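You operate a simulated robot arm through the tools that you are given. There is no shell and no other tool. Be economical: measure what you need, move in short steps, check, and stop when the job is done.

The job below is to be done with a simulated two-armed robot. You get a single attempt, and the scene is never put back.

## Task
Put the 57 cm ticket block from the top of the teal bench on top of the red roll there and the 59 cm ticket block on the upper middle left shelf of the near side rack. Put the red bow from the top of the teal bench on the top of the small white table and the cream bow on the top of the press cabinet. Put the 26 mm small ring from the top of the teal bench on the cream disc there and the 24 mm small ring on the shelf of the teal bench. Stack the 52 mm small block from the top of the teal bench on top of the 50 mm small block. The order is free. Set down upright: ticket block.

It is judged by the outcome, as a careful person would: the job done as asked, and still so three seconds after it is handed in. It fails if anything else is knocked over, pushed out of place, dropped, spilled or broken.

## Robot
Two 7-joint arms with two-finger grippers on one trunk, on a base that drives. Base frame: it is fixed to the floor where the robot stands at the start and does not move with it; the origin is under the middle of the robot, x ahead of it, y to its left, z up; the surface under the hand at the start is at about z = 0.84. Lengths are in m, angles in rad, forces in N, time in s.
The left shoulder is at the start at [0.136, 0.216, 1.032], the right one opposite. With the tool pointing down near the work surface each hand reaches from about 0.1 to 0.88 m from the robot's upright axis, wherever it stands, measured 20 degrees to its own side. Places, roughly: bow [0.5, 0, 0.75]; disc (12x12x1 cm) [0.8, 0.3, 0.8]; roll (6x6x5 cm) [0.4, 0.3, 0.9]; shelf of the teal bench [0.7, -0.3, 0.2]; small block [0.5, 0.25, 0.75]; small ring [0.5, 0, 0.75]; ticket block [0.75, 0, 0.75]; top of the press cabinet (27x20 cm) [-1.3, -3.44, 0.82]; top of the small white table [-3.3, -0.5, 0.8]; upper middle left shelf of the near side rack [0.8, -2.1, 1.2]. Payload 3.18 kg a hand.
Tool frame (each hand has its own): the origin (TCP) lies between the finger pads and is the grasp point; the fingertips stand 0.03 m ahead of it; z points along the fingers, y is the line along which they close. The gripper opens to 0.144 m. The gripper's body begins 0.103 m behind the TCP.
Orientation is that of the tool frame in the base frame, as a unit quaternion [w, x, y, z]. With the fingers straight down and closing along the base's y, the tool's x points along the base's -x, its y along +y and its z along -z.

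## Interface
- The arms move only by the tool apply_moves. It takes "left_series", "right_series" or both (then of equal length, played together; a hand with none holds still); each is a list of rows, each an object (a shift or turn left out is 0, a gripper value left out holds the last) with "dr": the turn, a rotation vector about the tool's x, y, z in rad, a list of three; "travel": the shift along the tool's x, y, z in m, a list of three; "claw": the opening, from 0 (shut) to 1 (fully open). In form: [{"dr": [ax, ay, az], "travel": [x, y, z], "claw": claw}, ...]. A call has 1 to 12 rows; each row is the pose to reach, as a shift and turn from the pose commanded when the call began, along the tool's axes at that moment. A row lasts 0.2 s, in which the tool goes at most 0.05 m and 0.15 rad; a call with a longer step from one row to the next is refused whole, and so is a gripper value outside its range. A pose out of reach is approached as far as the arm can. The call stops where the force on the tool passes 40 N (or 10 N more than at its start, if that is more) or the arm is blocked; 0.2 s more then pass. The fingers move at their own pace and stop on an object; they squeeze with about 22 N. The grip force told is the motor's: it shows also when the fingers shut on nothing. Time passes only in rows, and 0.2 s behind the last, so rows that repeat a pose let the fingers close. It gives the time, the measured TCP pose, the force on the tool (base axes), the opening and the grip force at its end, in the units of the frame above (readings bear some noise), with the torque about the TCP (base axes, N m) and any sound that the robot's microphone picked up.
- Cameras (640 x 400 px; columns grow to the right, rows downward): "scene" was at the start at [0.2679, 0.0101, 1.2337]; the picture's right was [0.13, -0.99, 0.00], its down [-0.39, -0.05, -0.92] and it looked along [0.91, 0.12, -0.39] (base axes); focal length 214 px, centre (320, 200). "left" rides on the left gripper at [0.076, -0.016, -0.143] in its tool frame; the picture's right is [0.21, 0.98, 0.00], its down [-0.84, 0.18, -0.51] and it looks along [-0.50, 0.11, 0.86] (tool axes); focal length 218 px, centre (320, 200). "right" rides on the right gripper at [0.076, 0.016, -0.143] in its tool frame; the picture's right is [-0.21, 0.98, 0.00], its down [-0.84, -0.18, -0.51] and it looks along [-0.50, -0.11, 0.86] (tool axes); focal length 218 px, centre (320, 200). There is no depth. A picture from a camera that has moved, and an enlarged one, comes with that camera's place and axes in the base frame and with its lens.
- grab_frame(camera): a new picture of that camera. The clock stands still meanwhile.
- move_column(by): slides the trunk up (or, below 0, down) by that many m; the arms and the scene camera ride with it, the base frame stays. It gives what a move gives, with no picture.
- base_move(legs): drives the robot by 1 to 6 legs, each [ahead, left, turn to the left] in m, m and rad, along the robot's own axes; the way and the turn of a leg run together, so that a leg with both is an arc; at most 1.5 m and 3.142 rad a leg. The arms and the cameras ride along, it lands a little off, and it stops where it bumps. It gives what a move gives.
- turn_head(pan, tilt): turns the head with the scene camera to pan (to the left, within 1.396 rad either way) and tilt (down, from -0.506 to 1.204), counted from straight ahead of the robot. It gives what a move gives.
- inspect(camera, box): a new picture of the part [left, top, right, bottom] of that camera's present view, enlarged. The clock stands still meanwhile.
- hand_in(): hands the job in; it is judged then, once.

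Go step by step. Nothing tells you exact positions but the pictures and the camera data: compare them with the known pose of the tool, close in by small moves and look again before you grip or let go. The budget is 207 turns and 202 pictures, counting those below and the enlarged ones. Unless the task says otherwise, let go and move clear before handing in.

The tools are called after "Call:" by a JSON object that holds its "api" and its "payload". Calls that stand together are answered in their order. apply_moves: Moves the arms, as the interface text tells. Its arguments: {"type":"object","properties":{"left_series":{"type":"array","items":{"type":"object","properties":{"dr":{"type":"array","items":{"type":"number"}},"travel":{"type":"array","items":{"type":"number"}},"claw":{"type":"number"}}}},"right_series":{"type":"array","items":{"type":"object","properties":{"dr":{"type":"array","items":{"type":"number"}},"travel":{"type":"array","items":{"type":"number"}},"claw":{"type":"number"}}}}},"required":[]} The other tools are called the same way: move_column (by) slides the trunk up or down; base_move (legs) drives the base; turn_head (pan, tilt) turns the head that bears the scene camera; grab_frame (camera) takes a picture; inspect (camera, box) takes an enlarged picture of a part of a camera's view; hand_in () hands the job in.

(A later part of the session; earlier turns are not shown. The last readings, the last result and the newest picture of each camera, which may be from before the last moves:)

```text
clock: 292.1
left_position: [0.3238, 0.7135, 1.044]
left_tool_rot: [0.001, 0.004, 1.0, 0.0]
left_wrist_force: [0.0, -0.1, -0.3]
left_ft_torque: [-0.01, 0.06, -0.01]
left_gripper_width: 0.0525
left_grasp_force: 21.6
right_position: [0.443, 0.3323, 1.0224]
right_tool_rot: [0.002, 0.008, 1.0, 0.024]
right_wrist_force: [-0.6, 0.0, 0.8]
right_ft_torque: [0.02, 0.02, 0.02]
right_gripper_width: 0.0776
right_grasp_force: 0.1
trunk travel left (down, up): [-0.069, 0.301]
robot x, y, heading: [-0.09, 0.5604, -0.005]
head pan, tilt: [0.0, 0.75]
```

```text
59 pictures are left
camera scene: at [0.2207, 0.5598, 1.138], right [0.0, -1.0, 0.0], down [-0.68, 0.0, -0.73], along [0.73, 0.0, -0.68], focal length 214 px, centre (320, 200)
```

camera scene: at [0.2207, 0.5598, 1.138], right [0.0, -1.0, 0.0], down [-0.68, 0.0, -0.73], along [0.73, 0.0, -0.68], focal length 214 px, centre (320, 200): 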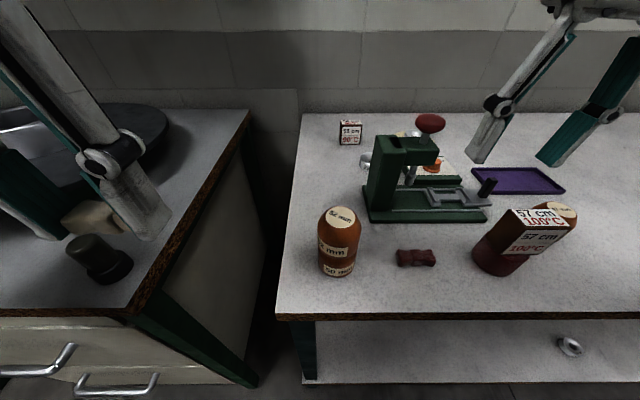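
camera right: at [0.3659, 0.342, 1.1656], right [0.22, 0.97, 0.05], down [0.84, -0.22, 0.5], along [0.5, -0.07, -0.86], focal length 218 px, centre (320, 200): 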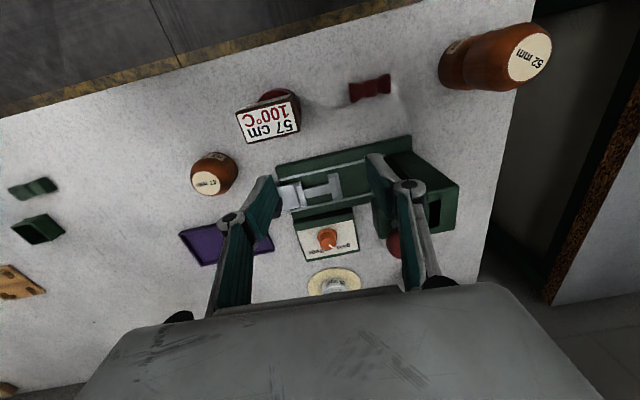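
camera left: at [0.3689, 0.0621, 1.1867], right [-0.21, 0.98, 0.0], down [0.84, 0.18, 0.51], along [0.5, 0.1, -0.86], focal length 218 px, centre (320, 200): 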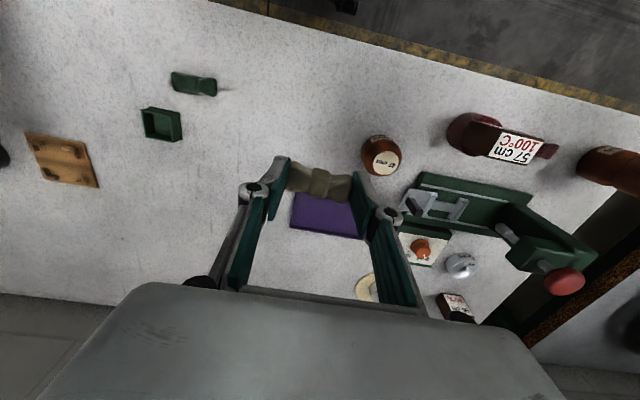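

The red bow is at [0.400, 0.415], between the stack and the 57 cm block with about 2 cm to spare. I straighten the hand and move above it.

Call:
{"api": "apply_moves", "payload": {"right_series": [{"dr": [0.048, 0.004, -0.016], "travel": [0.022, 0, -0.01], "claw": 0.52}, {"dr": [0.048, 0.004, -0.016], "travel": [0.043, 0.02, -0.01], "claw": 0.52}, {"dr": [0.048, 0.004, -0.016], "travel": [0.043, 0.055, -0.01], "claw": 0.52}, {"dr": [0.048, 0.004, -0.016], "travel": [0.043, 0.083, 0], "claw": 0.52}]}}

Call:
{"api": "grab_frame", "payload": {"camera": "right"}}

```text
clock: 293.1
left_position: [0.3232, 0.7124, 1.0438]
left_tool_rot: [0.001, 0.003, 1.0, 0.0]
left_wrist_force: [0.7, -0.4, -0.8]
left_ft_torque: [0.04, 0.01, 0.02]
left_gripper_width: 0.0527
left_grasp_force: 22.6
right_position: [0.4018, 0.4167, 1.0255]
right_tool_rot: [0.0, -0.001, 1.0, -0.001]
right_wrist_force: [-1.0, 0.2, 0.4]
right_ft_torque: [-0.01, -0.01, -0.03]
right_gripper_width: 0.0747
right_grasp_force: 0.1
trunk travel left (down, up): [-0.069, 0.301]
robot x, y, heading: [-0.091, 0.5602, -0.003]
head pan, tilt: [0.0, 0.75]
```

```text
58 pictures are left
camera right: at [0.3255, 0.432, 1.1686], right [0.21, 0.98, 0.0], down [0.84, -0.18, 0.51], along [0.5, -0.1, -0.86], focal length 218 px, centre (320, 200)
```

right: 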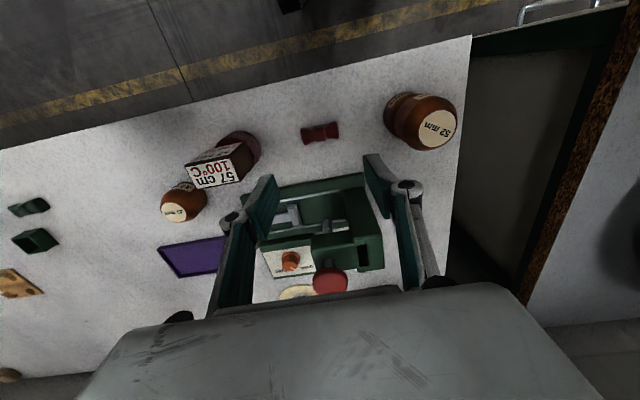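

It's directly above the bow. I descend carefully and grip.

Call:
{"api": "apply_moves", "payload": {"right_series": [{"dr": [0, 0, 0.07], "travel": [0, 0, 0.04]}, {"dr": [0, 0, 0.07], "travel": [0, 0, 0.08]}, {"dr": [0, 0, 0.07], "travel": [0, 0, 0.12]}, {"dr": [0, 0, 0.07], "travel": [0, 0, 0.145]}, {"dr": [0, 0, 0.07], "travel": [0, 0, 0.151]}]}}

Call:
{"api": "inspect", "payload": {"camera": "right", "box": [160, 60, 480, 260]}}

Call:
{"api": "inspect", "payload": {"camera": "scene", "box": [290, 130, 610, 310]}}

```text
clock: 294.3
left_position: [0.3227, 0.7126, 1.044]
left_tool_rot: [0.0, 0.003, 1.0, 0.0]
left_wrist_force: [-0.4, -0.6, -0.1]
left_ft_torque: [0.01, 0.0, 0.01]
left_gripper_width: 0.0528
left_grasp_force: 21.9
right_position: [0.4008, 0.4147, 0.8751]
right_tool_rot: [0.0, 0.034, 0.999, 0.0]
right_wrist_force: [1.3, 0.0, 0.7]
right_ft_torque: [0.01, 0.0, 0.0]
right_gripper_width: 0.0746
right_grasp_force: 0.0
trunk travel left (down, up): [-0.069, 0.301]
robot x, y, heading: [-0.0963, 0.5654, -0.006]
head pan, tilt: [0.0, 0.75]
```

```text
2.00 times, centred on (320, 160) of right
camera zoom: at [0.3252, 0.436, 1.0176], right [0.27, 0.96, 0.0], down [0.83, -0.24, 0.51], along [0.49, -0.14, -0.86], focal length 436 px, centre (320, 280)
```

zoom: 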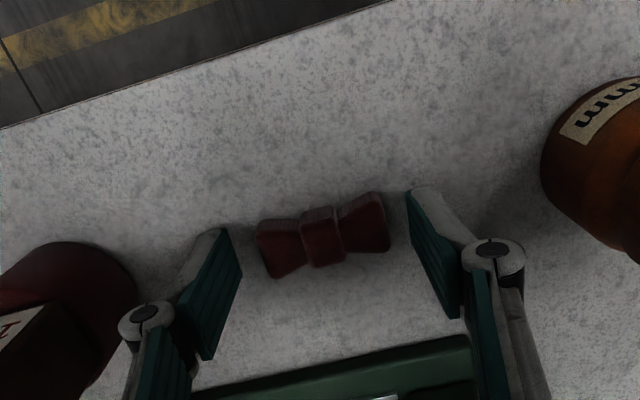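

```text
2.00 times, centred on (450, 220) of scene
camera zoom: at [0.2203, 0.5598, 1.1381], right [0.0, -1.0, 0.0], down [-0.68, 0.0, -0.73], along [0.73, 0.0, -0.68], focal length 429 px, centre (60, 160)
```

zoom: 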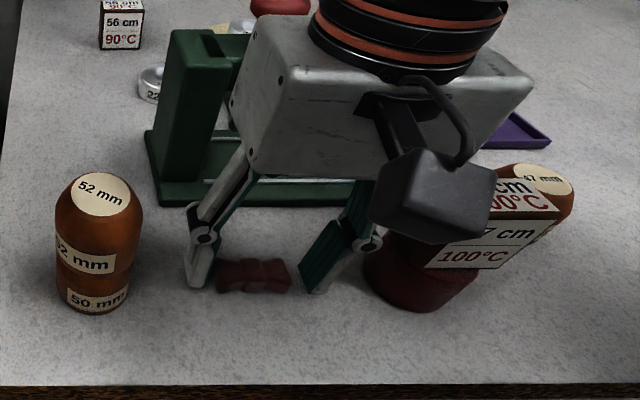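

Good clearance all round. I close on the bow.

Call:
{"api": "apply_moves", "payload": {"right_series": [{"travel": [0, 0, 0.001], "claw": 0.35}, {"travel": [0, 0, 0.001], "claw": 0.2}, {"travel": [0, 0, 0.001], "claw": 0.2}]}}

Call:
{"api": "apply_moves", "payload": {"right_series": [{"travel": [0, 0, -0.03]}, {"travel": [0, 0, -0.07]}, {"travel": [0, 0, -0.11]}, {"travel": [0, 0, -0.15]}]}}

Call:
{"api": "grab_frame", "payload": {"camera": "scene"}}

```text
clock: 295.1
left_position: [0.3221, 0.7135, 1.0445]
left_tool_rot: [0.001, 0.004, 1.0, 0.0]
left_wrist_force: [0.3, -0.6, 0.5]
left_ft_torque: [-0.03, 0.0, -0.03]
left_gripper_width: 0.0526
left_grasp_force: 22.0
right_position: [0.4001, 0.4156, 0.8755]
right_tool_rot: [0.002, 0.034, 0.999, 0.001]
right_wrist_force: [0.8, -1.4, 8.4]
right_ft_torque: [-0.16, 0.03, 0.07]
right_gripper_width: 0.0533
right_grasp_force: 21.7
trunk travel left (down, up): [-0.069, 0.301]
robot x, y, heading: [-0.093, 0.5632, -0.001]
head pan, tilt: [0.0, 0.75]
```

```text
clock: 296.1
left_position: [0.3229, 0.7131, 1.0444]
left_tool_rot: [0.001, 0.004, 1.0, -0.001]
left_wrist_force: [-0.8, 0.7, 0.3]
left_ft_torque: [0.01, -0.04, -0.01]
left_gripper_width: 0.0524
left_grasp_force: 22.0
right_position: [0.4002, 0.4168, 1.0259]
right_tool_rot: [0.002, 0.034, 0.999, 0.0]
right_wrist_force: [-0.2, -1.1, 0.4]
right_ft_torque: [0.03, 0.01, -0.02]
right_gripper_width: 0.053
right_grasp_force: 22.3
trunk travel left (down, up): [-0.069, 0.301]
robot x, y, heading: [-0.0932, 0.5607, -0.002]
head pan, tilt: [0.0, 0.75]
```

```text
55 pictures are left
camera scene: at [0.2195, 0.56, 1.1385], right [0.0, -1.0, 0.0], down [-0.68, 0.0, -0.73], along [0.73, 0.0, -0.68], focal length 214 px, centre (320, 200)
```

scene: 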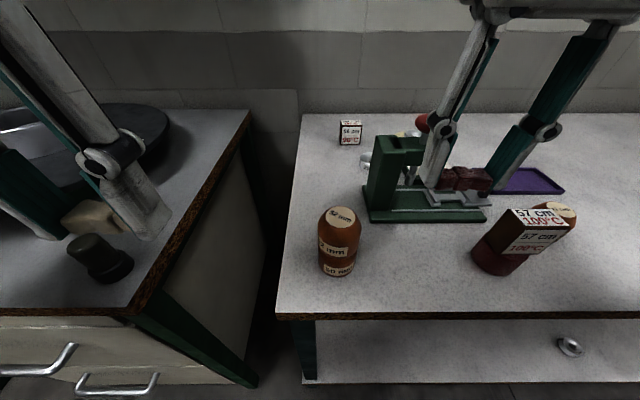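

Both bows are held. I raise the trunk a little, back away, turn around and head down the aisle toward the small white table.

Call:
{"api": "move_column", "payload": {"by": 0.1}}

Call:
{"api": "base_move", "payload": {"legs": [[-0.4, 0, 0], [0, -0.55, 0], [0, 0, 1.57], [0, 0, 1.57], [0.6, 0, 0]]}}

Call:
{"api": "turn_head", "payload": {"pan": 0.0, "tilt": 0.4}}

Call:
{"api": "grab_frame", "payload": {"camera": "scene"}}

```text
clock: 297.4
left_position: [0.3242, 0.7121, 1.1421]
left_tool_rot: [-0.002, 0.003, 1.0, 0.0]
left_wrist_force: [0.6, -0.3, -0.4]
left_ft_torque: [0.01, 0.04, 0.02]
left_gripper_width: 0.0525
left_grasp_force: 22.3
right_position: [0.4019, 0.4149, 1.1214]
right_tool_rot: [-0.001, 0.035, 0.999, 0.0]
right_wrist_force: [0.6, 0.2, -0.1]
right_ft_torque: [-0.05, 0.05, -0.02]
right_gripper_width: 0.0527
right_grasp_force: 22.7
trunk travel left (down, up): [-0.169, 0.201]
robot x, y, heading: [-0.0905, 0.5626, -0.002]
head pan, tilt: [0.0, 0.75]
```

```text
clock: 315.4
left_position: [-1.5031, -0.1184, 1.1442]
left_tool_rot: [0.0, 1.0, -0.006, 0.0]
left_wrist_force: [0.8, 0.5, -0.3]
left_ft_torque: [-0.01, -0.04, -0.02]
left_gripper_width: 0.0527
left_grasp_force: 22.4
right_position: [-1.5782, 0.1793, 1.1241]
right_tool_rot: [0.001, 0.999, -0.036, -0.001]
right_wrist_force: [0.0, -0.5, -0.6]
right_ft_torque: [0.02, -0.03, -0.02]
right_gripper_width: 0.0527
right_grasp_force: 21.9
trunk travel left (down, up): [-0.169, 0.201]
robot x, y, heading: [-1.083, 0.0297, 3.128]
head pan, tilt: [0.0, 0.75]
```

```text
clock: 316.2
left_position: [-1.503, -0.1166, 1.144]
left_tool_rot: [-0.001, 1.0, -0.006, 0.0]
left_wrist_force: [-0.5, 0.1, -0.7]
left_ft_torque: [-0.01, -0.01, -0.03]
left_gripper_width: 0.0527
left_grasp_force: 21.8
right_position: [-1.5784, 0.1796, 1.1241]
right_tool_rot: [0.001, 0.999, -0.037, -0.001]
right_wrist_force: [0.6, 0.2, 0.1]
right_ft_torque: [0.01, -0.03, 0.01]
right_gripper_width: 0.0525
right_grasp_force: 21.4
trunk travel left (down, up): [-0.169, 0.201]
robot x, y, heading: [-1.0869, 0.0299, 3.131]
head pan, tilt: [0.0, 0.4]
```

```text
54 pictures are left
camera scene: at [-1.3042, 0.0287, 1.2925], right [0.01, 1.0, 0.0], down [0.39, 0.0, -0.92], along [-0.92, 0.01, -0.39], focal length 214 px, centre (320, 200)
```

scene: 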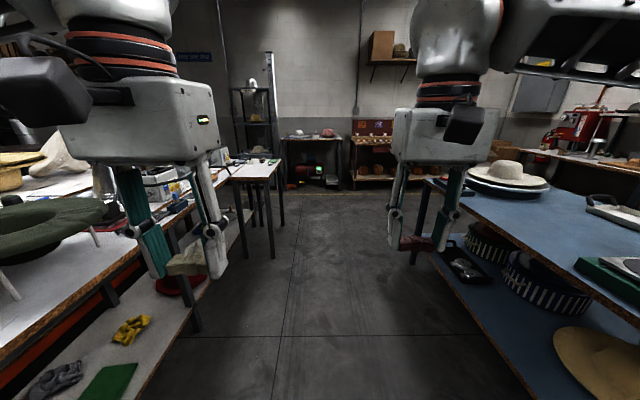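

The small white table is ahead on the left of the aisle, near x ≈ -2.9 to -3.4. I drive closer and look.

Call:
{"api": "base_move", "payload": {"legs": [[1.15, 0.0, 0.01], [0, 0.3, 0]]}}

Call:
{"api": "turn_head", "payload": {"pan": 0.15, "tilt": 0.55}}

Call:
{"api": "grab_frame", "payload": {"camera": "scene"}}

```text
clock: 324.9
left_position: [-2.6374, -0.4503, 1.1448]
left_tool_rot: [0.0, 1.0, 0.015, 0.0]
left_wrist_force: [0.2, -0.4, -0.8]
left_ft_torque: [0.03, -0.02, -0.07]
left_gripper_width: 0.0527
left_grasp_force: 22.4
right_position: [-2.726, -0.1555, 1.1247]
right_tool_rot: [0.0, 1.0, -0.016, -0.001]
right_wrist_force: [0.6, 0.4, -0.4]
right_ft_torque: [0.03, -0.02, -0.02]
right_gripper_width: 0.0529
right_grasp_force: 21.8
trunk travel left (down, up): [-0.169, 0.201]
robot x, y, heading: [-2.2274, -0.2861, -3.106]
head pan, tilt: [0.0, 0.4]
```

```text
clock: 325.6
left_position: [-2.6368, -0.4498, 1.1442]
left_tool_rot: [0.001, 1.0, 0.014, 0.0]
left_wrist_force: [0.2, 0.0, 0.0]
left_ft_torque: [0.02, 0.04, -0.01]
left_gripper_width: 0.0526
left_grasp_force: 22.2
right_position: [-2.7256, -0.1548, 1.1237]
right_tool_rot: [0.001, 1.0, -0.016, -0.001]
right_wrist_force: [0.2, 0.0, 0.4]
right_ft_torque: [-0.01, -0.01, 0.01]
right_gripper_width: 0.0529
right_grasp_force: 21.9
trunk travel left (down, up): [-0.169, 0.201]
robot x, y, heading: [-2.2283, -0.2855, -3.105]
head pan, tilt: [0.15, 0.55]
```

```text
53 pictures are left
camera scene: at [-2.4405, -0.3081, 1.2789], right [-0.18, 0.98, 0.0], down [0.51, 0.09, -0.85], along [-0.84, -0.15, -0.52], focal length 214 px, centre (320, 200)
```

scene: 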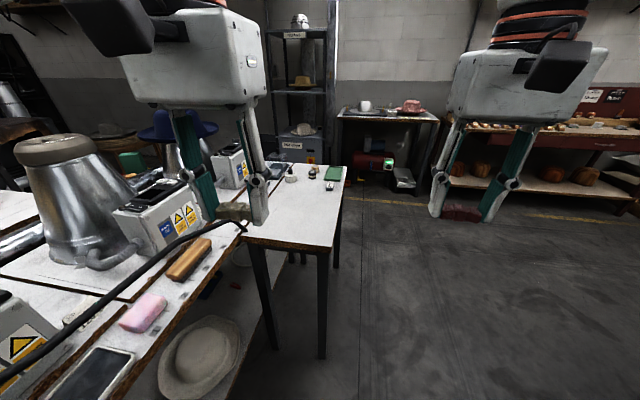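

The small white table has free space near its front, around [-3.06, -0.44]. I drive closer and tuck the left hand aside.

Call:
{"api": "base_move", "payload": {"legs": [[0.26, 0, -0.03], [0, 0.1, 0]]}}

Call:
{"api": "apply_moves", "payload": {"left_series": [{"travel": [0.03, 0.03, 0]}, {"travel": [0.06, 0.06, 0]}, {"travel": [0.09, 0.08, 0]}]}}

Call:
{"api": "turn_head", "payload": {"pan": 0.1, "tilt": 0.75}}

Call:
{"api": "grab_frame", "payload": {"camera": "scene"}}

Call:
{"api": "grab_frame", "payload": {"camera": "right"}}

```text
clock: 328.6
left_position: [-2.9048, -0.5386, 1.1436]
left_tool_rot: [0.0, 1.0, -0.002, 0.0]
left_wrist_force: [0.6, -0.8, -0.6]
left_ft_torque: [0.0, 0.0, -0.02]
left_gripper_width: 0.0526
left_grasp_force: 22.5
right_position: [-2.9842, -0.2419, 1.1239]
right_tool_rot: [0.0, 1.0, -0.032, -0.001]
right_wrist_force: [0.2, 0.5, -0.2]
right_ft_torque: [0.03, 0.01, -0.05]
right_gripper_width: 0.0526
right_grasp_force: 22.2
trunk travel left (down, up): [-0.169, 0.201]
robot x, y, heading: [-2.4899, -0.3871, -3.14]
head pan, tilt: [0.15, 0.55]
```

```text
clock: 329.4
left_position: [-2.8145, -0.6189, 1.1428]
left_tool_rot: [-0.001, 1.0, -0.002, -0.001]
left_wrist_force: [-0.3, -0.6, 0.2]
left_ft_torque: [0.0, 0.05, 0.02]
left_gripper_width: 0.0527
left_grasp_force: 22.1
right_position: [-2.9829, -0.241, 1.1248]
right_tool_rot: [0.001, 1.0, -0.031, -0.001]
right_wrist_force: [-0.5, -0.9, 0.4]
right_ft_torque: [0.02, 0.03, 0.03]
right_gripper_width: 0.0526
right_grasp_force: 22.1
trunk travel left (down, up): [-0.169, 0.201]
robot x, y, heading: [-2.491, -0.3884, -3.141]
head pan, tilt: [0.15, 0.55]
```

```text
clock: 330.1
left_position: [-2.8137, -0.6167, 1.1437]
left_tool_rot: [-0.001, 1.0, -0.002, 0.0]
left_wrist_force: [-0.1, 0.3, 0.3]
left_ft_torque: [0.01, -0.01, -0.03]
left_gripper_width: 0.0526
left_grasp_force: 21.7
right_position: [-2.9835, -0.241, 1.1241]
right_tool_rot: [0.001, 0.999, -0.032, 0.0]
right_wrist_force: [0.4, 0.3, 0.4]
right_ft_torque: [0.02, 0.0, 0.0]
right_gripper_width: 0.0528
right_grasp_force: 22.4
trunk travel left (down, up): [-0.169, 0.201]
robot x, y, heading: [-2.4914, -0.3887, -3.14]
head pan, tilt: [0.099, 0.75]
```

```text
52 pictures are left
camera scene: at [-2.6977, -0.398, 1.2615], right [-0.1, 0.99, 0.0], down [0.68, 0.07, -0.73], along [-0.73, -0.07, -0.68], focal length 214 px, centre (320, 200)
```

scene: 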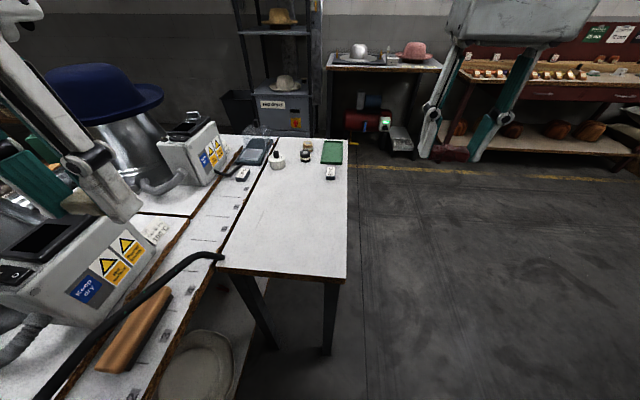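

```text
51 pictures are left
camera right: at [-2.9077, -0.2624, 1.2671], right [-0.27, -0.96, 0.0], down [-0.83, 0.23, 0.51], along [-0.49, 0.14, -0.86], focal length 218 px, centre (320, 200)
```

right: 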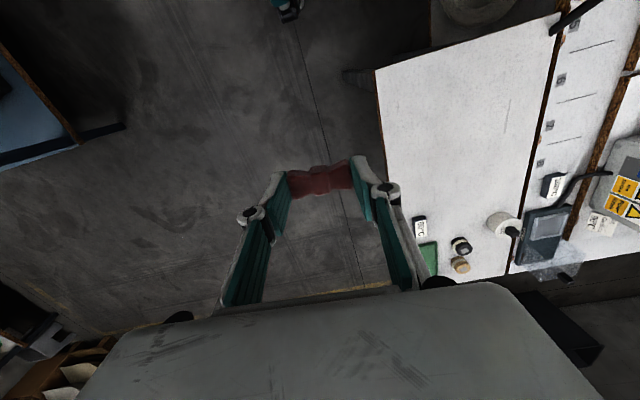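

The table geometry checks out (z ≈ 0.80). I carry the red bow over the free area and part-way down.

Call:
{"api": "apply_moves", "payload": {"right_series": [{"travel": [-0.011, 0.043, 0]}, {"travel": [-0.022, 0.086, 0]}, {"travel": [-0.033, 0.129, 0]}, {"travel": [-0.044, 0.172, 0]}, {"travel": [-0.0535, 0.213, 0]}, {"travel": [-0.0535, 0.213, 0.045]}, {"travel": [-0.0535, 0.213, 0.09]}, {"travel": [-0.0535, 0.213, 0.135]}, {"travel": [-0.0535, 0.213, 0.18]}, {"travel": [-0.0535, 0.213, 0.22]}]}}

Call:
{"api": "grab_frame", "payload": {"camera": "right"}}

```text
clock: 332.3
left_position: [-2.8157, -0.6175, 1.1433]
left_tool_rot: [0.0, 1.0, -0.001, 0.0]
left_wrist_force: [-0.7, 0.4, -0.3]
left_ft_torque: [-0.01, -0.03, 0.04]
left_gripper_width: 0.0528
left_grasp_force: 21.8
right_position: [-3.0515, -0.4484, 0.9037]
right_tool_rot: [0.001, 1.0, -0.032, -0.002]
right_wrist_force: [0.2, -0.2, -0.3]
right_ft_torque: [0.02, -0.05, 0.01]
right_gripper_width: 0.0526
right_grasp_force: 21.9
trunk travel left (down, up): [-0.169, 0.201]
robot x, y, heading: [-2.4905, -0.388, -3.143]
head pan, tilt: [0.099, 0.75]
```

```text
50 pictures are left
camera right: at [-2.9763, -0.4688, 1.047], right [-0.27, -0.96, 0.0], down [-0.83, 0.23, 0.51], along [-0.49, 0.14, -0.86], focal length 218 px, centre (320, 200)
```

right: 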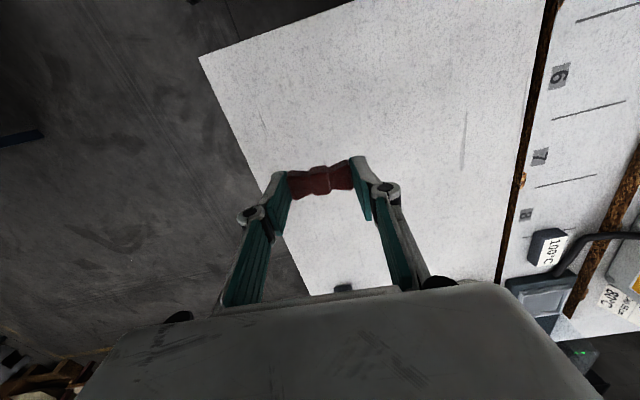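

The spot is free. I shift 2.5 cm further inboard and lower to the surface.

Call:
{"api": "apply_moves", "payload": {"right_series": [{"travel": [0, 0.025, 0.02]}, {"travel": [0, 0.025, 0.05]}, {"travel": [0, 0.025, 0.058]}, {"travel": [0, 0.025, 0.0605]}, {"travel": [0, 0.025, 0.063]}, {"travel": [0, 0.025, 0.0655]}, {"travel": [0, 0.025, 0.068]}]}}

```text
clock: 333.9
left_position: [-2.8154, -0.6171, 1.1429]
left_tool_rot: [0.0, 1.0, -0.001, 0.001]
left_wrist_force: [-0.2, -0.1, -0.1]
left_ft_torque: [0.01, 0.02, -0.06]
left_gripper_width: 0.0526
left_grasp_force: 21.5
right_position: [-3.0542, -0.4763, 0.8368]
right_tool_rot: [0.0, 1.0, -0.031, -0.001]
right_wrist_force: [1.6, -0.5, -0.4]
right_ft_torque: [0.0, 0.01, 0.05]
right_gripper_width: 0.0527
right_grasp_force: 22.1
trunk travel left (down, up): [-0.169, 0.201]
robot x, y, heading: [-2.4924, -0.3881, -3.143]
head pan, tilt: [0.099, 0.75]
```

Call:
{"api": "apply_moves", "payload": {"right_series": [{"travel": [0, 0, 0.002]}, {"travel": [0, 0, 0.004]}, {"travel": [0, 0, 0.006]}]}}

Call:
{"api": "inspect", "payload": {"camera": "right", "box": [220, 100, 420, 240]}}

```text
clock: 334.7
left_position: [-2.8139, -0.6172, 1.1452]
left_tool_rot: [0.0, 1.0, -0.002, -0.001]
left_wrist_force: [-0.1, -0.7, 0.1]
left_ft_torque: [0.03, -0.01, -0.02]
left_gripper_width: 0.0527
left_grasp_force: 22.5
right_position: [-3.0533, -0.4761, 0.8346]
right_tool_rot: [0.002, 0.999, -0.033, -0.004]
right_wrist_force: [-0.2, 1.5, 18.7]
right_ft_torque: [0.22, -0.07, -0.02]
right_gripper_width: 0.0527
right_grasp_force: 22.8
trunk travel left (down, up): [-0.169, 0.201]
robot x, y, heading: [-2.489, -0.387, -3.139]
head pan, tilt: [0.099, 0.75]
```

```text
2.86 times, centred on (320, 170) of right
camera zoom: at [-2.9767, -0.4969, 0.9766], right [-0.27, -0.96, 0.01], down [-0.83, 0.24, 0.51], along [-0.49, 0.13, -0.86], focal length 624 px, centre (320, 286)
```

zoom: 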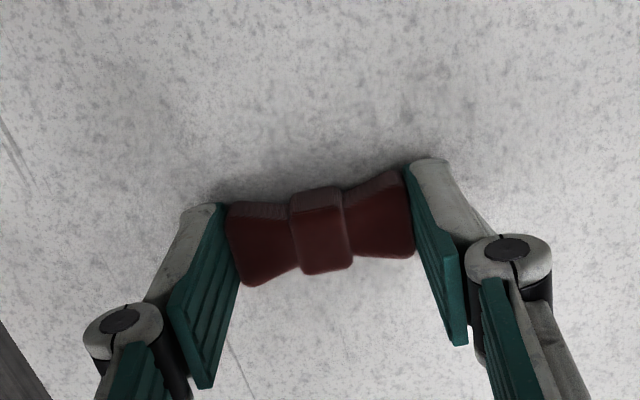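

The red bow is on the table. I ease off, release and rise.

Call:
{"api": "apply_moves", "payload": {"right_series": [{"travel": [0, 0, -0.003]}, {"travel": [0, 0, -0.003], "claw": 0.45}, {"travel": [0, 0, -0.003], "claw": 0.55}, {"travel": [0, 0, -0.04], "claw": 0.55}, {"travel": [0, 0, -0.085], "claw": 0.55}, {"travel": [0, 0, -0.13], "claw": 0.55}, {"travel": [0, 0, -0.175], "claw": 0.55}, {"travel": [0, 0, -0.22], "claw": 0.55}, {"travel": [0, 0, -0.265], "claw": 0.55}]}}

Call:
{"api": "grab_frame", "payload": {"camera": "right"}}

Call:
{"api": "turn_head", "payload": {"pan": 1.2, "tilt": 0.3}}

Call:
{"api": "grab_frame", "payload": {"camera": "scene"}}

```text
clock: 336.7
left_position: [-2.8149, -0.6174, 1.1443]
left_tool_rot: [0.0, 1.0, -0.002, -0.001]
left_wrist_force: [-0.4, -1.2, -0.2]
left_ft_torque: [-0.05, 0.02, 0.0]
left_gripper_width: 0.0528
left_grasp_force: 21.8
right_position: [-3.0548, -0.4718, 1.0995]
right_tool_rot: [0.005, 0.999, -0.035, 0.001]
right_wrist_force: [1.2, 0.5, -0.5]
right_ft_torque: [0.0, 0.06, -0.02]
right_gripper_width: 0.0792
right_grasp_force: 0.0
trunk travel left (down, up): [-0.169, 0.201]
robot x, y, heading: [-2.4904, -0.3883, -3.142]
head pan, tilt: [0.099, 0.75]
```

```text
48 pictures are left
camera right: at [-2.9796, -0.4921, 1.2424], right [-0.28, -0.96, 0.01], down [-0.83, 0.24, 0.5], along [-0.49, 0.13, -0.86], focal length 218 px, centre (320, 200)
```

right: 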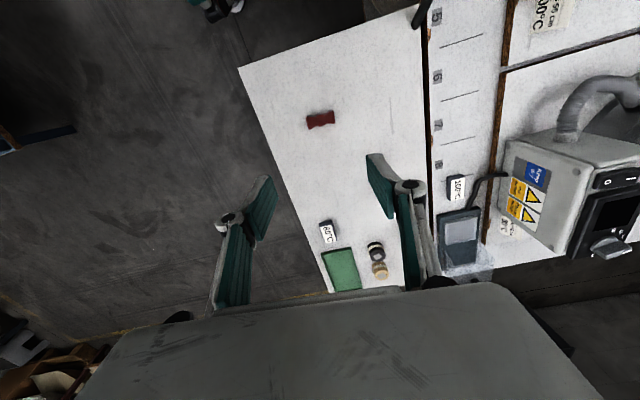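

```text
clock: 338.1
left_position: [-2.8145, -0.6181, 1.1433]
left_tool_rot: [0.0, 1.0, -0.002, 0.0]
left_wrist_force: [-0.1, 0.2, -0.4]
left_ft_torque: [0.0, 0.02, -0.02]
left_gripper_width: 0.0527
left_grasp_force: 22.4
right_position: [-3.055, -0.4722, 1.1001]
right_tool_rot: [0.005, 0.999, -0.035, -0.001]
right_wrist_force: [0.3, -0.7, -0.3]
right_ft_torque: [0.0, 0.02, -0.01]
right_gripper_width: 0.0792
right_grasp_force: 0.0
trunk travel left (down, up): [-0.169, 0.201]
robot x, y, heading: [-2.4889, -0.3871, -3.141]
head pan, tilt: [1.201, 0.3]
```

```text
47 pictures are left
camera scene: at [-2.649, -0.4767, 1.3018], right [-0.93, 0.36, 0.0], down [0.11, 0.28, -0.96], along [-0.35, -0.89, -0.3], focal length 214 px, centre (320, 200)
```

scene: 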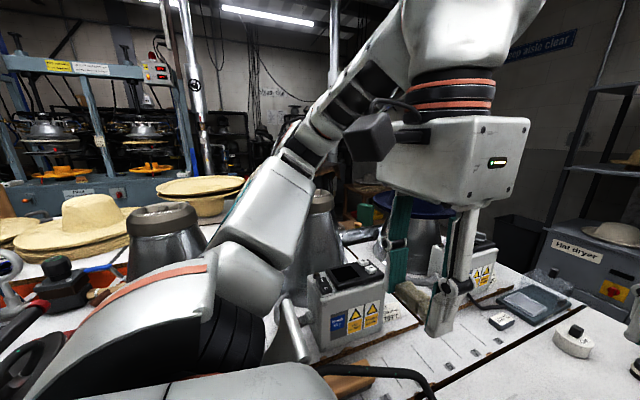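

The red bow lies on the small white table. Now I need a route to the press cabinet; I look past the end of this table row.

Call:
{"api": "turn_head", "payload": {"pan": 0.45, "tilt": 0.45}}

Call:
{"api": "apply_moves", "payload": {"right_series": [{"travel": [0.02, -0.04, 0]}, {"travel": [0.04, -0.08, 0]}, {"travel": [0.06, -0.12, 0]}, {"travel": [0.08, -0.16, 0]}, {"travel": [0.08, -0.2, 0]}]}}

Call:
{"api": "grab_frame", "payload": {"camera": "scene"}}

```text
clock: 339.1
left_position: [-2.8145, -0.6167, 1.1424]
left_tool_rot: [0.0, 1.0, -0.002, 0.0]
left_wrist_force: [-0.2, -1.1, 0.2]
left_ft_torque: [-0.03, 0.01, -0.01]
left_gripper_width: 0.0527
left_grasp_force: 22.0
right_position: [-3.0551, -0.4733, 1.0998]
right_tool_rot: [0.004, 0.999, -0.035, 0.0]
right_wrist_force: [0.9, -0.3, 0.4]
right_ft_torque: [0.02, -0.01, -0.06]
right_gripper_width: 0.0792
right_grasp_force: 0.1
trunk travel left (down, up): [-0.169, 0.201]
robot x, y, heading: [-2.4915, -0.3865, -3.144]
head pan, tilt: [0.45, 0.45]
```

```text
clock: 340.4
left_position: [-2.8147, -0.6168, 1.1437]
left_tool_rot: [0.0, 1.0, -0.001, -0.001]
left_wrist_force: [-0.1, 0.0, 0.1]
left_ft_torque: [0.02, -0.01, 0.01]
left_gripper_width: 0.053
left_grasp_force: 22.3
right_position: [-2.9581, -0.2798, 1.0965]
right_tool_rot: [0.001, 0.999, -0.032, -0.001]
right_wrist_force: [-0.4, 0.5, 0.2]
right_ft_torque: [-0.04, 0.01, 0.01]
right_gripper_width: 0.0794
right_grasp_force: 0.0
trunk travel left (down, up): [-0.169, 0.201]
robot x, y, heading: [-2.4884, -0.3875, -3.142]
head pan, tilt: [0.45, 0.45]
```

```text
46 pictures are left
camera scene: at [-2.698, -0.4285, 1.2879], right [-0.44, 0.9, 0.0], down [0.39, 0.19, -0.9], along [-0.81, -0.39, -0.43], focal length 214 px, centre (320, 200)
```

scene: 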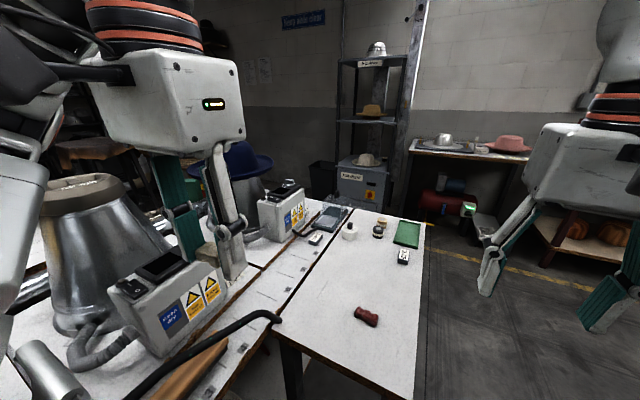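

Beyond the table end there's about a metre of open floor before the wall furniture. I drive around that end.

Call:
{"api": "base_move", "payload": {"legs": [[0, -0.4, 0], [1.1, 0, 0]]}}

Call:
{"api": "turn_head", "payload": {"pan": 0.9, "tilt": 0.5}}

Call:
{"api": "grab_frame", "payload": {"camera": "scene"}}

```text
clock: 349.6
left_position: [-3.9078, -0.2124, 1.143]
left_tool_rot: [0.0, 1.0, -0.004, 0.0]
left_wrist_force: [0.2, 0.1, -0.3]
left_ft_torque: [-0.02, 0.01, 0.01]
left_gripper_width: 0.0528
left_grasp_force: 21.6
right_position: [-4.05, 0.1242, 1.0945]
right_tool_rot: [0.001, 0.999, -0.034, -0.001]
right_wrist_force: [-0.5, -0.2, -0.6]
right_ft_torque: [-0.04, 0.0, 0.02]
right_gripper_width: 0.0794
right_grasp_force: 0.1
trunk travel left (down, up): [-0.169, 0.201]
robot x, y, heading: [-3.5802, 0.0174, 3.138]
head pan, tilt: [0.45, 0.45]
```

```text
clock: 350.5
left_position: [-3.9073, -0.2122, 1.1421]
left_tool_rot: [0.0, 1.0, -0.004, -0.001]
left_wrist_force: [0.3, -0.1, -0.2]
left_ft_torque: [0.0, -0.01, -0.02]
left_gripper_width: 0.0526
left_grasp_force: 21.7
right_position: [-4.049, 0.1243, 1.0954]
right_tool_rot: [0.001, 0.999, -0.035, -0.001]
right_wrist_force: [0.5, 0.0, -0.1]
right_ft_torque: [-0.02, 0.0, 0.0]
right_gripper_width: 0.079
right_grasp_force: 0.0
trunk travel left (down, up): [-0.169, 0.201]
robot x, y, heading: [-3.579, 0.0143, 3.136]
head pan, tilt: [0.901, 0.499]
```

```text
45 pictures are left
camera scene: at [-3.7637, -0.0567, 1.2834], right [-0.78, 0.63, 0.0], down [0.3, 0.37, -0.88], along [-0.55, -0.68, -0.48], focal length 214 px, centre (320, 200)
```

scene: 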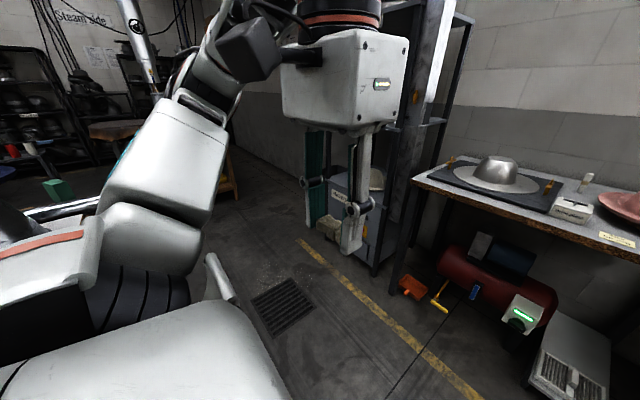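

The strip between the table end and the wall rack is about 1.1 m wide. I move into its middle, turn to face -y and proceed.

Call:
{"api": "base_move", "payload": {"legs": [[0.4, 0, 0], [0, 0, 1.575], [0.9, 0, 0]]}}

Call:
{"api": "turn_head", "payload": {"pan": 0.2, "tilt": 0.4}}

Call:
{"api": "grab_frame", "payload": {"camera": "scene"}}

```text
clock: 361.1
left_position: [-3.7232, -1.188, 1.1433]
left_tool_rot: [0.0, 0.701, 0.713, 0.0]
left_wrist_force: [0.0, 0.7, -0.4]
left_ft_torque: [0.01, -0.02, 0.02]
left_gripper_width: 0.0526
left_grasp_force: 22.0
right_position: [-4.0562, -1.3366, 1.0961]
right_tool_rot: [0.001, 0.722, 0.691, 0.0]
right_wrist_force: [-0.2, -0.1, -0.4]
right_ft_torque: [0.02, 0.03, 0.03]
right_gripper_width: 0.0791
right_grasp_force: 0.2
trunk travel left (down, up): [-0.169, 0.201]
robot x, y, heading: [-3.959, -0.865, -1.549]
head pan, tilt: [0.901, 0.499]
```

```text
clock: 362.2
left_position: [-3.7232, -1.1868, 1.1436]
left_tool_rot: [0.0, 0.701, 0.713, 0.0]
left_wrist_force: [-0.6, 0.0, -1.1]
left_ft_torque: [-0.03, 0.0, 0.0]
left_gripper_width: 0.0523
left_grasp_force: 21.7
right_position: [-4.0574, -1.3362, 1.0964]
right_tool_rot: [0.001, 0.722, 0.692, 0.0]
right_wrist_force: [-0.1, -0.2, -1.0]
right_ft_torque: [0.0, -0.02, -0.02]
right_gripper_width: 0.0793
right_grasp_force: 0.1
trunk travel left (down, up): [-0.169, 0.201]
robot x, y, heading: [-3.9553, -0.8689, -1.55]
head pan, tilt: [0.201, 0.4]
```

```text
44 pictures are left
camera scene: at [-3.9382, -1.0833, 1.2925], right [-0.98, -0.22, 0.0], down [-0.09, 0.38, -0.92], along [0.2, -0.9, -0.39], focal length 214 px, centre (320, 200)
```

scene: 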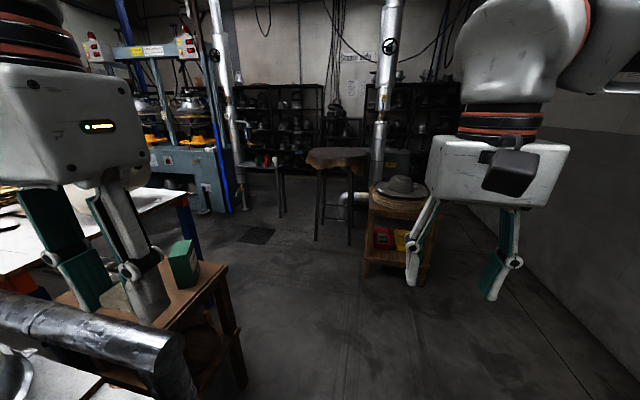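

The way is clear: forward, diagonally past the wooden cabinet, then sideways between the tables and the press.

Call:
{"api": "base_move", "payload": {"legs": [[0.85, 0, -0.02], [0.74, 0.58, 0], [0, 0.9, 0]]}}

Call:
{"api": "turn_head", "payload": {"pan": 0.6, "tilt": 0.45}}

Call:
{"api": "grab_frame", "payload": {"camera": "scene"}}

```text
clock: 379.8
left_position: [-2.2412, -2.7811, 1.1439]
left_tool_rot: [0.001, 0.714, 0.7, 0.0]
left_wrist_force: [0.0, 0.4, -0.9]
left_ft_torque: [-0.04, 0.01, -0.01]
left_gripper_width: 0.0526
left_grasp_force: 22.0
right_position: [-2.5792, -2.9179, 1.0956]
right_tool_rot: [0.002, 0.735, 0.678, -0.001]
right_wrist_force: [0.0, 0.0, 0.3]
right_ft_torque: [-0.02, 0.05, 0.03]
right_gripper_width: 0.0791
right_grasp_force: 0.1
trunk travel left (down, up): [-0.169, 0.201]
robot x, y, heading: [-2.464, -2.4502, -1.591]
head pan, tilt: [0.201, 0.4]
```

```text
clock: 380.6
left_position: [-2.2415, -2.7805, 1.1439]
left_tool_rot: [-0.001, 0.714, 0.7, 0.0]
left_wrist_force: [-0.7, -0.1, -0.9]
left_ft_torque: [0.0, 0.0, 0.03]
left_gripper_width: 0.0528
left_grasp_force: 21.9
right_position: [-2.5806, -2.9168, 1.096]
right_tool_rot: [0.001, 0.735, 0.678, 0.0]
right_wrist_force: [0.0, 0.5, 0.0]
right_ft_torque: [0.01, -0.01, 0.01]
right_gripper_width: 0.0793
right_grasp_force: 0.1
trunk travel left (down, up): [-0.169, 0.201]
robot x, y, heading: [-2.4708, -2.4492, -1.584]
head pan, tilt: [0.6, 0.45]
```

```text
43 pictures are left
camera scene: at [-2.4197, -2.655, 1.2879], right [-0.83, -0.55, 0.0], down [-0.24, 0.36, -0.9], along [0.5, -0.75, -0.44], focal length 214 px, centre (320, 200)
```

scene: 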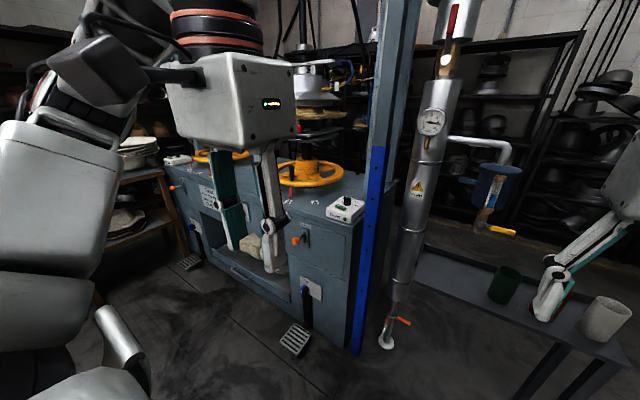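

I'm past the tables and can see the cabinet top with its two handwheels. I continue sideways to stand in front of the middle.

Call:
{"api": "base_move", "payload": {"legs": [[0, 0.6, 0.01], [0, 0.5, 0]]}}

Call:
{"api": "turn_head", "payload": {"pan": 0.0, "tilt": 0.55}}

Call:
{"api": "grab_frame", "payload": {"camera": "scene"}}

```text
clock: 390.9
left_position: [-1.1346, -2.8045, 1.1435]
left_tool_rot: [0.0, 0.717, 0.697, 0.0]
left_wrist_force: [0.6, 0.7, -0.6]
left_ft_torque: [0.02, 0.01, -0.03]
left_gripper_width: 0.0526
left_grasp_force: 22.1
right_position: [-1.4749, -2.9381, 1.0969]
right_tool_rot: [0.002, 0.738, 0.675, 0.0]
right_wrist_force: [-0.1, 0.5, -0.1]
right_ft_torque: [0.01, -0.03, 0.01]
right_gripper_width: 0.0793
right_grasp_force: 0.1
trunk travel left (down, up): [-0.169, 0.201]
robot x, y, heading: [-1.3608, -2.4756, -1.598]
head pan, tilt: [0.6, 0.45]
```

```text
clock: 391.9
left_position: [-1.1358, -2.8037, 1.1427]
left_tool_rot: [-0.001, 0.717, 0.697, 0.001]
left_wrist_force: [0.2, 1.8, 0.3]
left_ft_torque: [0.0, 0.04, 0.02]
left_gripper_width: 0.0528
left_grasp_force: 21.9
right_position: [-1.4745, -2.9384, 1.0954]
right_tool_rot: [0.002, 0.738, 0.674, 0.0]
right_wrist_force: [0.2, 0.0, 0.6]
right_ft_torque: [-0.02, -0.02, -0.01]
right_gripper_width: 0.0793
right_grasp_force: 0.0
trunk travel left (down, up): [-0.169, 0.201]
robot x, y, heading: [-1.3566, -2.4721, -1.598]
head pan, tilt: [0.0, 0.55]
```

```text
42 pictures are left
camera scene: at [-1.3637, -2.6893, 1.2788], right [-1.0, 0.02, 0.0], down [0.01, 0.52, -0.85], along [-0.02, -0.85, -0.52], focal length 214 px, centre (320, 200)
```

scene: 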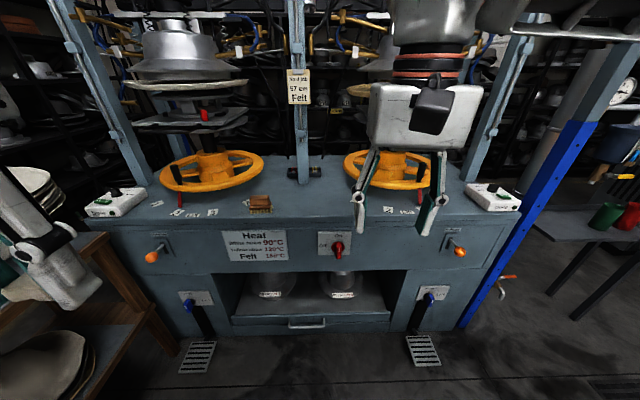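

The free middle of the cabinet top is at [-1.30, -3.44], between the handwheels. I pull the right hand back and drive closer.

Call:
{"api": "apply_moves", "payload": {"right_series": [{"travel": [0.04, -0.03, -0.01]}, {"travel": [0.08, -0.06, -0.02]}, {"travel": [0.12, -0.09, -0.02]}, {"travel": [0.15, -0.12, -0.02]}]}}

Call:
{"api": "base_move", "payload": {"legs": [[0, 0, 0.027], [0.33, 0, 0]]}}

Call:
{"api": "turn_head", "payload": {"pan": 0.0, "tilt": 0.75}}

Call:
{"api": "grab_frame", "payload": {"camera": "scene"}}

Call:
{"api": "grab_frame", "payload": {"camera": "left"}}

```text
refused: row 1 steps farther than a row can; nothing moved
```

```text
clock: 394.5
left_position: [-1.1246, -3.133, 1.1431]
left_tool_rot: [0.001, 0.707, 0.707, 0.0]
left_wrist_force: [-0.1, -0.3, -0.8]
left_ft_torque: [0.01, 0.0, 0.0]
left_gripper_width: 0.0529
left_grasp_force: 22.0
right_position: [-1.4608, -3.2775, 1.0961]
right_tool_rot: [0.001, 0.728, 0.685, 0.0]
right_wrist_force: [0.4, -0.1, -1.0]
right_ft_torque: [0.0, 0.02, 0.0]
right_gripper_width: 0.0791
right_grasp_force: 0.0
trunk travel left (down, up): [-0.169, 0.201]
robot x, y, heading: [-1.3544, -2.8114, -1.571]
head pan, tilt: [0.0, 0.55]
```

```text
clock: 395.2
left_position: [-1.1246, -3.1329, 1.1437]
left_tool_rot: [0.002, 0.707, 0.707, -0.001]
left_wrist_force: [-0.2, -0.1, 0.0]
left_ft_torque: [-0.01, 0.0, 0.0]
left_gripper_width: 0.0526
left_grasp_force: 22.2
right_position: [-1.4609, -3.277, 1.0962]
right_tool_rot: [0.002, 0.729, 0.685, -0.001]
right_wrist_force: [0.3, 0.1, -0.3]
right_ft_torque: [-0.02, -0.02, 0.0]
right_gripper_width: 0.0791
right_grasp_force: 0.1
trunk travel left (down, up): [-0.169, 0.201]
robot x, y, heading: [-1.3565, -2.8076, -1.563]
head pan, tilt: [0.0, 0.75]
```

```text
41 pictures are left
camera scene: at [-1.3569, -3.0187, 1.2615], right [-1.0, 0.0, 0.0], down [0.0, 0.68, -0.73], along [0.0, -0.73, -0.68], focal length 214 px, centre (320, 200)
```

scene: 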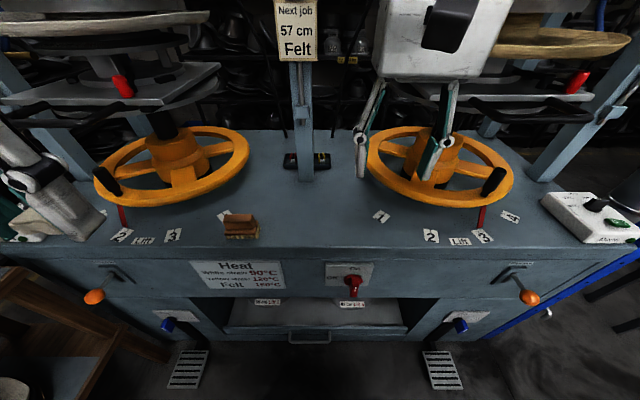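

```text
40 pictures are left
camera left: at [-1.1415, -3.0562, 1.2857], right [0.98, 0.21, 0.0], down [0.18, -0.84, 0.51], along [0.11, -0.5, -0.86], focal length 218 px, centre (320, 200)
```

left: 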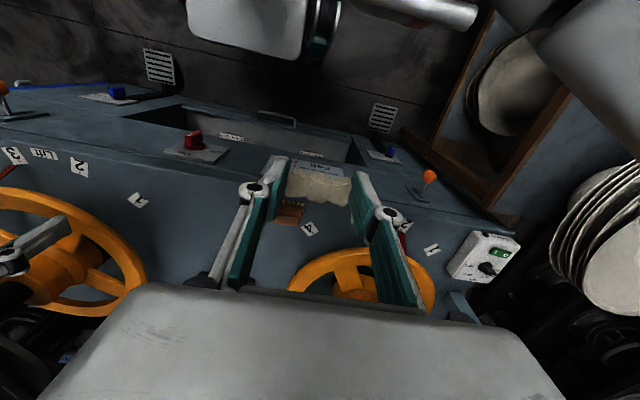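

A row was slightly too long and got refused, but the drive touched nothing. I now pull the right hand back in shorter rows.

Call:
{"api": "apply_moves", "payload": {"right_series": [{"travel": [0.04, 0, 0]}, {"travel": [0.08, 0, 0]}, {"travel": [0.12, -0.01, 0]}, {"travel": [0.15, -0.03, 0]}, {"travel": [0.16, -0.06, 0]}]}}

Call:
{"api": "inspect", "payload": {"camera": "scene", "box": [180, 120, 440, 300]}}

```text
clock: 396.4
left_position: [-1.1253, -3.1331, 1.1439]
left_tool_rot: [0.001, 0.707, 0.707, -0.001]
left_wrist_force: [-0.8, 0.5, -0.2]
left_ft_torque: [-0.01, -0.04, 0.01]
left_gripper_width: 0.0527
left_grasp_force: 21.9
right_position: [-1.5103, -3.1124, 1.0972]
right_tool_rot: [0.002, 0.73, 0.684, 0.001]
right_wrist_force: [0.0, 0.1, -0.9]
right_ft_torque: [-0.02, 0.01, 0.01]
right_gripper_width: 0.0791
right_grasp_force: 0.1
trunk travel left (down, up): [-0.169, 0.201]
robot x, y, heading: [-1.3563, -2.8067, -1.564]
head pan, tilt: [0.0, 0.75]
```

```text
2.22 times, centred on (310, 210) of scene
camera zoom: at [-1.3633, -3.0177, 1.2607], right [-1.0, 0.06, 0.0], down [0.04, 0.69, -0.72], along [-0.04, -0.72, -0.69], focal length 477 px, centre (342, 178)
```

zoom: 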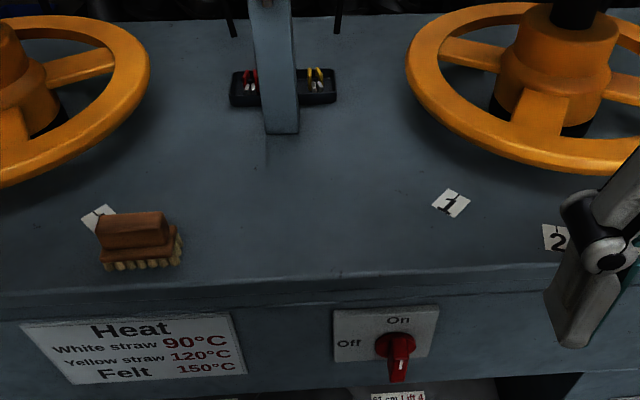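

The brush limits the left side and the upper platens leave a free span around x ≈ -1.35. I move the right hand clear of head and path, then bring the left hand across and forward.

Call:
{"api": "apply_moves", "payload": {"right_series": [{"travel": [-0.01, -0.04, 0]}, {"travel": [-0.03, -0.08, 0]}, {"travel": [-0.04, -0.12, 0]}, {"travel": [-0.04, -0.14, 0]}]}}

Call:
{"api": "apply_moves", "payload": {"left_series": [{"travel": [0, -0.045, 0.02]}, {"travel": [0, -0.09, 0.04]}, {"travel": [0, -0.135, 0.06]}, {"travel": [0, -0.18, 0.08]}, {"travel": [-0.01, -0.22, 0.09]}, {"travel": [-0.055, -0.22, 0.1]}, {"travel": [-0.1, -0.22, 0.11]}, {"travel": [-0.145, -0.22, 0.12]}]}}

Call:
{"api": "grab_frame", "payload": {"camera": "scene"}}

Call:
{"api": "grab_frame", "payload": {"camera": "left"}}

```text
clock: 397.4
left_position: [-1.1242, -3.1335, 1.1435]
left_tool_rot: [0.0, 0.707, 0.708, 0.0]
left_wrist_force: [0.0, -0.4, -0.4]
left_ft_torque: [0.02, -0.02, -0.03]
left_gripper_width: 0.0528
left_grasp_force: 22.4
right_position: [-1.6531, -3.1459, 1.0957]
right_tool_rot: [0.0, 0.728, 0.686, -0.001]
right_wrist_force: [0.5, 0.1, 0.3]
right_ft_torque: [-0.02, -0.02, -0.01]
right_gripper_width: 0.0792
right_grasp_force: 0.1
trunk travel left (down, up): [-0.169, 0.201]
robot x, y, heading: [-1.355, -2.8109, -1.568]
head pan, tilt: [0.0, 0.75]
```

```text
clock: 399.2
left_position: [-1.3445, -3.2798, 1.0222]
left_tool_rot: [0.002, 0.709, 0.706, -0.001]
left_wrist_force: [-0.8, -0.1, 0.0]
left_ft_torque: [0.02, 0.01, -0.05]
left_gripper_width: 0.0525
left_grasp_force: 21.7
right_position: [-1.654, -3.1457, 1.0946]
right_tool_rot: [0.001, 0.728, 0.685, -0.001]
right_wrist_force: [-0.1, 0.2, 0.9]
right_ft_torque: [0.02, -0.03, 0.02]
right_gripper_width: 0.079
right_grasp_force: 0.1
trunk travel left (down, up): [-0.169, 0.201]
robot x, y, heading: [-1.3579, -2.8086, -1.564]
head pan, tilt: [0.0, 0.75]
```

```text
38 pictures are left
camera scene: at [-1.3571, -3.0193, 1.2613], right [-1.0, 0.0, 0.0], down [0.0, 0.68, -0.73], along [0.0, -0.73, -0.68], focal length 214 px, centre (320, 200)
```

scene: 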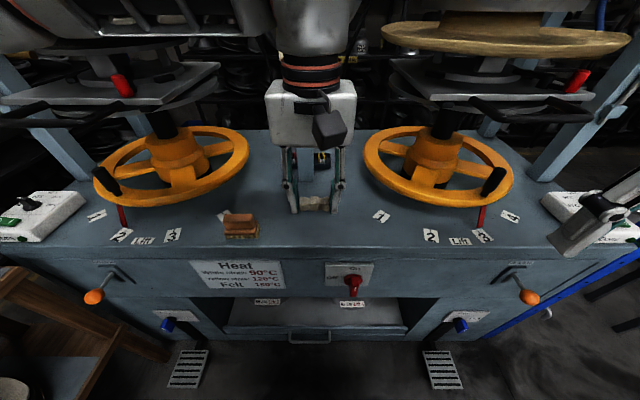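

```text
37 pictures are left
camera left: at [-1.3618, -3.202, 1.1638], right [0.98, 0.21, 0.0], down [0.18, -0.84, 0.51], along [0.11, -0.5, -0.86], focal length 218 px, centre (320, 200)
```

left: 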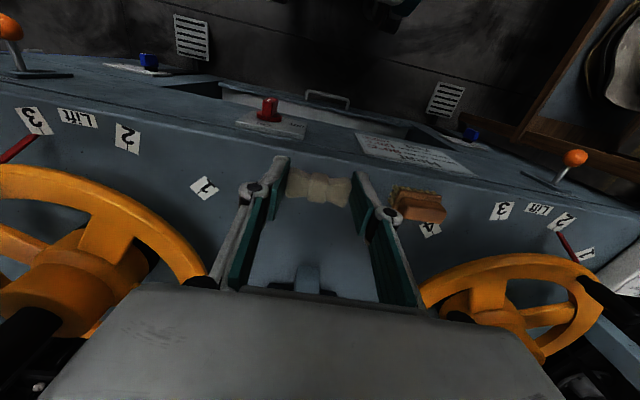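

The hand is centred between wheels and brush. I go forward and down over the free area.

Call:
{"api": "apply_moves", "payload": {"left_series": [{"travel": [-0.045, 0, 0.015]}, {"travel": [-0.09, 0, 0.03]}, {"travel": [-0.13, 0, 0.05]}, {"travel": [-0.14, 0, 0.09]}, {"travel": [-0.14, 0, 0.125]}]}}

Call:
{"api": "grab_frame", "payload": {"camera": "left"}}

Call:
{"api": "inspect", "payload": {"camera": "scene", "box": [180, 100, 460, 280]}}

```text
clock: 400.4
left_position: [-1.3443, -3.4193, 0.898]
left_tool_rot: [0.0, 0.707, 0.707, 0.0]
left_wrist_force: [0.2, -0.3, -0.7]
left_ft_torque: [0.04, -0.03, -0.01]
left_gripper_width: 0.0526
left_grasp_force: 21.8
right_position: [-1.6531, -3.1464, 1.0951]
right_tool_rot: [0.001, 0.728, 0.685, -0.001]
right_wrist_force: [0.2, 0.2, 0.9]
right_ft_torque: [0.02, -0.01, 0.01]
right_gripper_width: 0.0791
right_grasp_force: 0.1
trunk travel left (down, up): [-0.169, 0.201]
robot x, y, heading: [-1.3585, -2.8103, -1.569]
head pan, tilt: [0.0, 0.75]
```

```text
36 pictures are left
camera left: at [-1.3614, -3.3422, 1.0401], right [0.98, 0.21, 0.0], down [0.18, -0.84, 0.51], along [0.11, -0.5, -0.86], focal length 218 px, centre (320, 200)
```

left: 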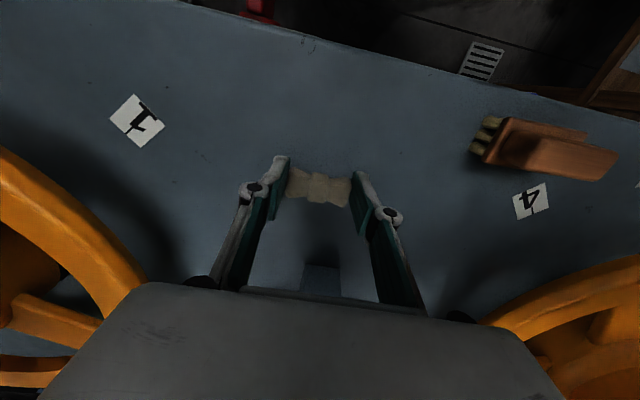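

```text
2.22 times, centred on (320, 190) of scene
camera zoom: at [-1.3569, -3.0195, 1.2612], right [-1.0, 0.0, 0.0], down [0.0, 0.68, -0.73], along [0.0, -0.73, -0.68], focal length 477 px, centre (320, 222)
```

zoom: 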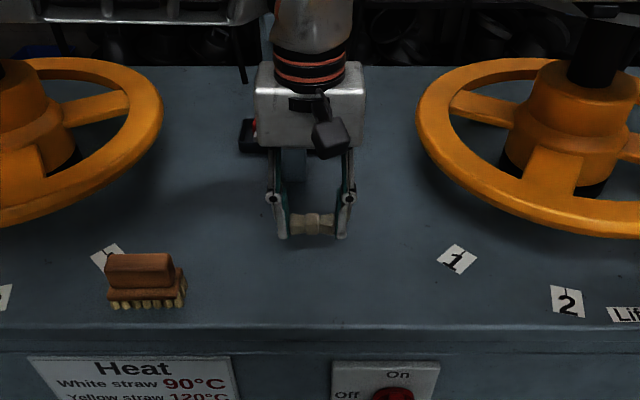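

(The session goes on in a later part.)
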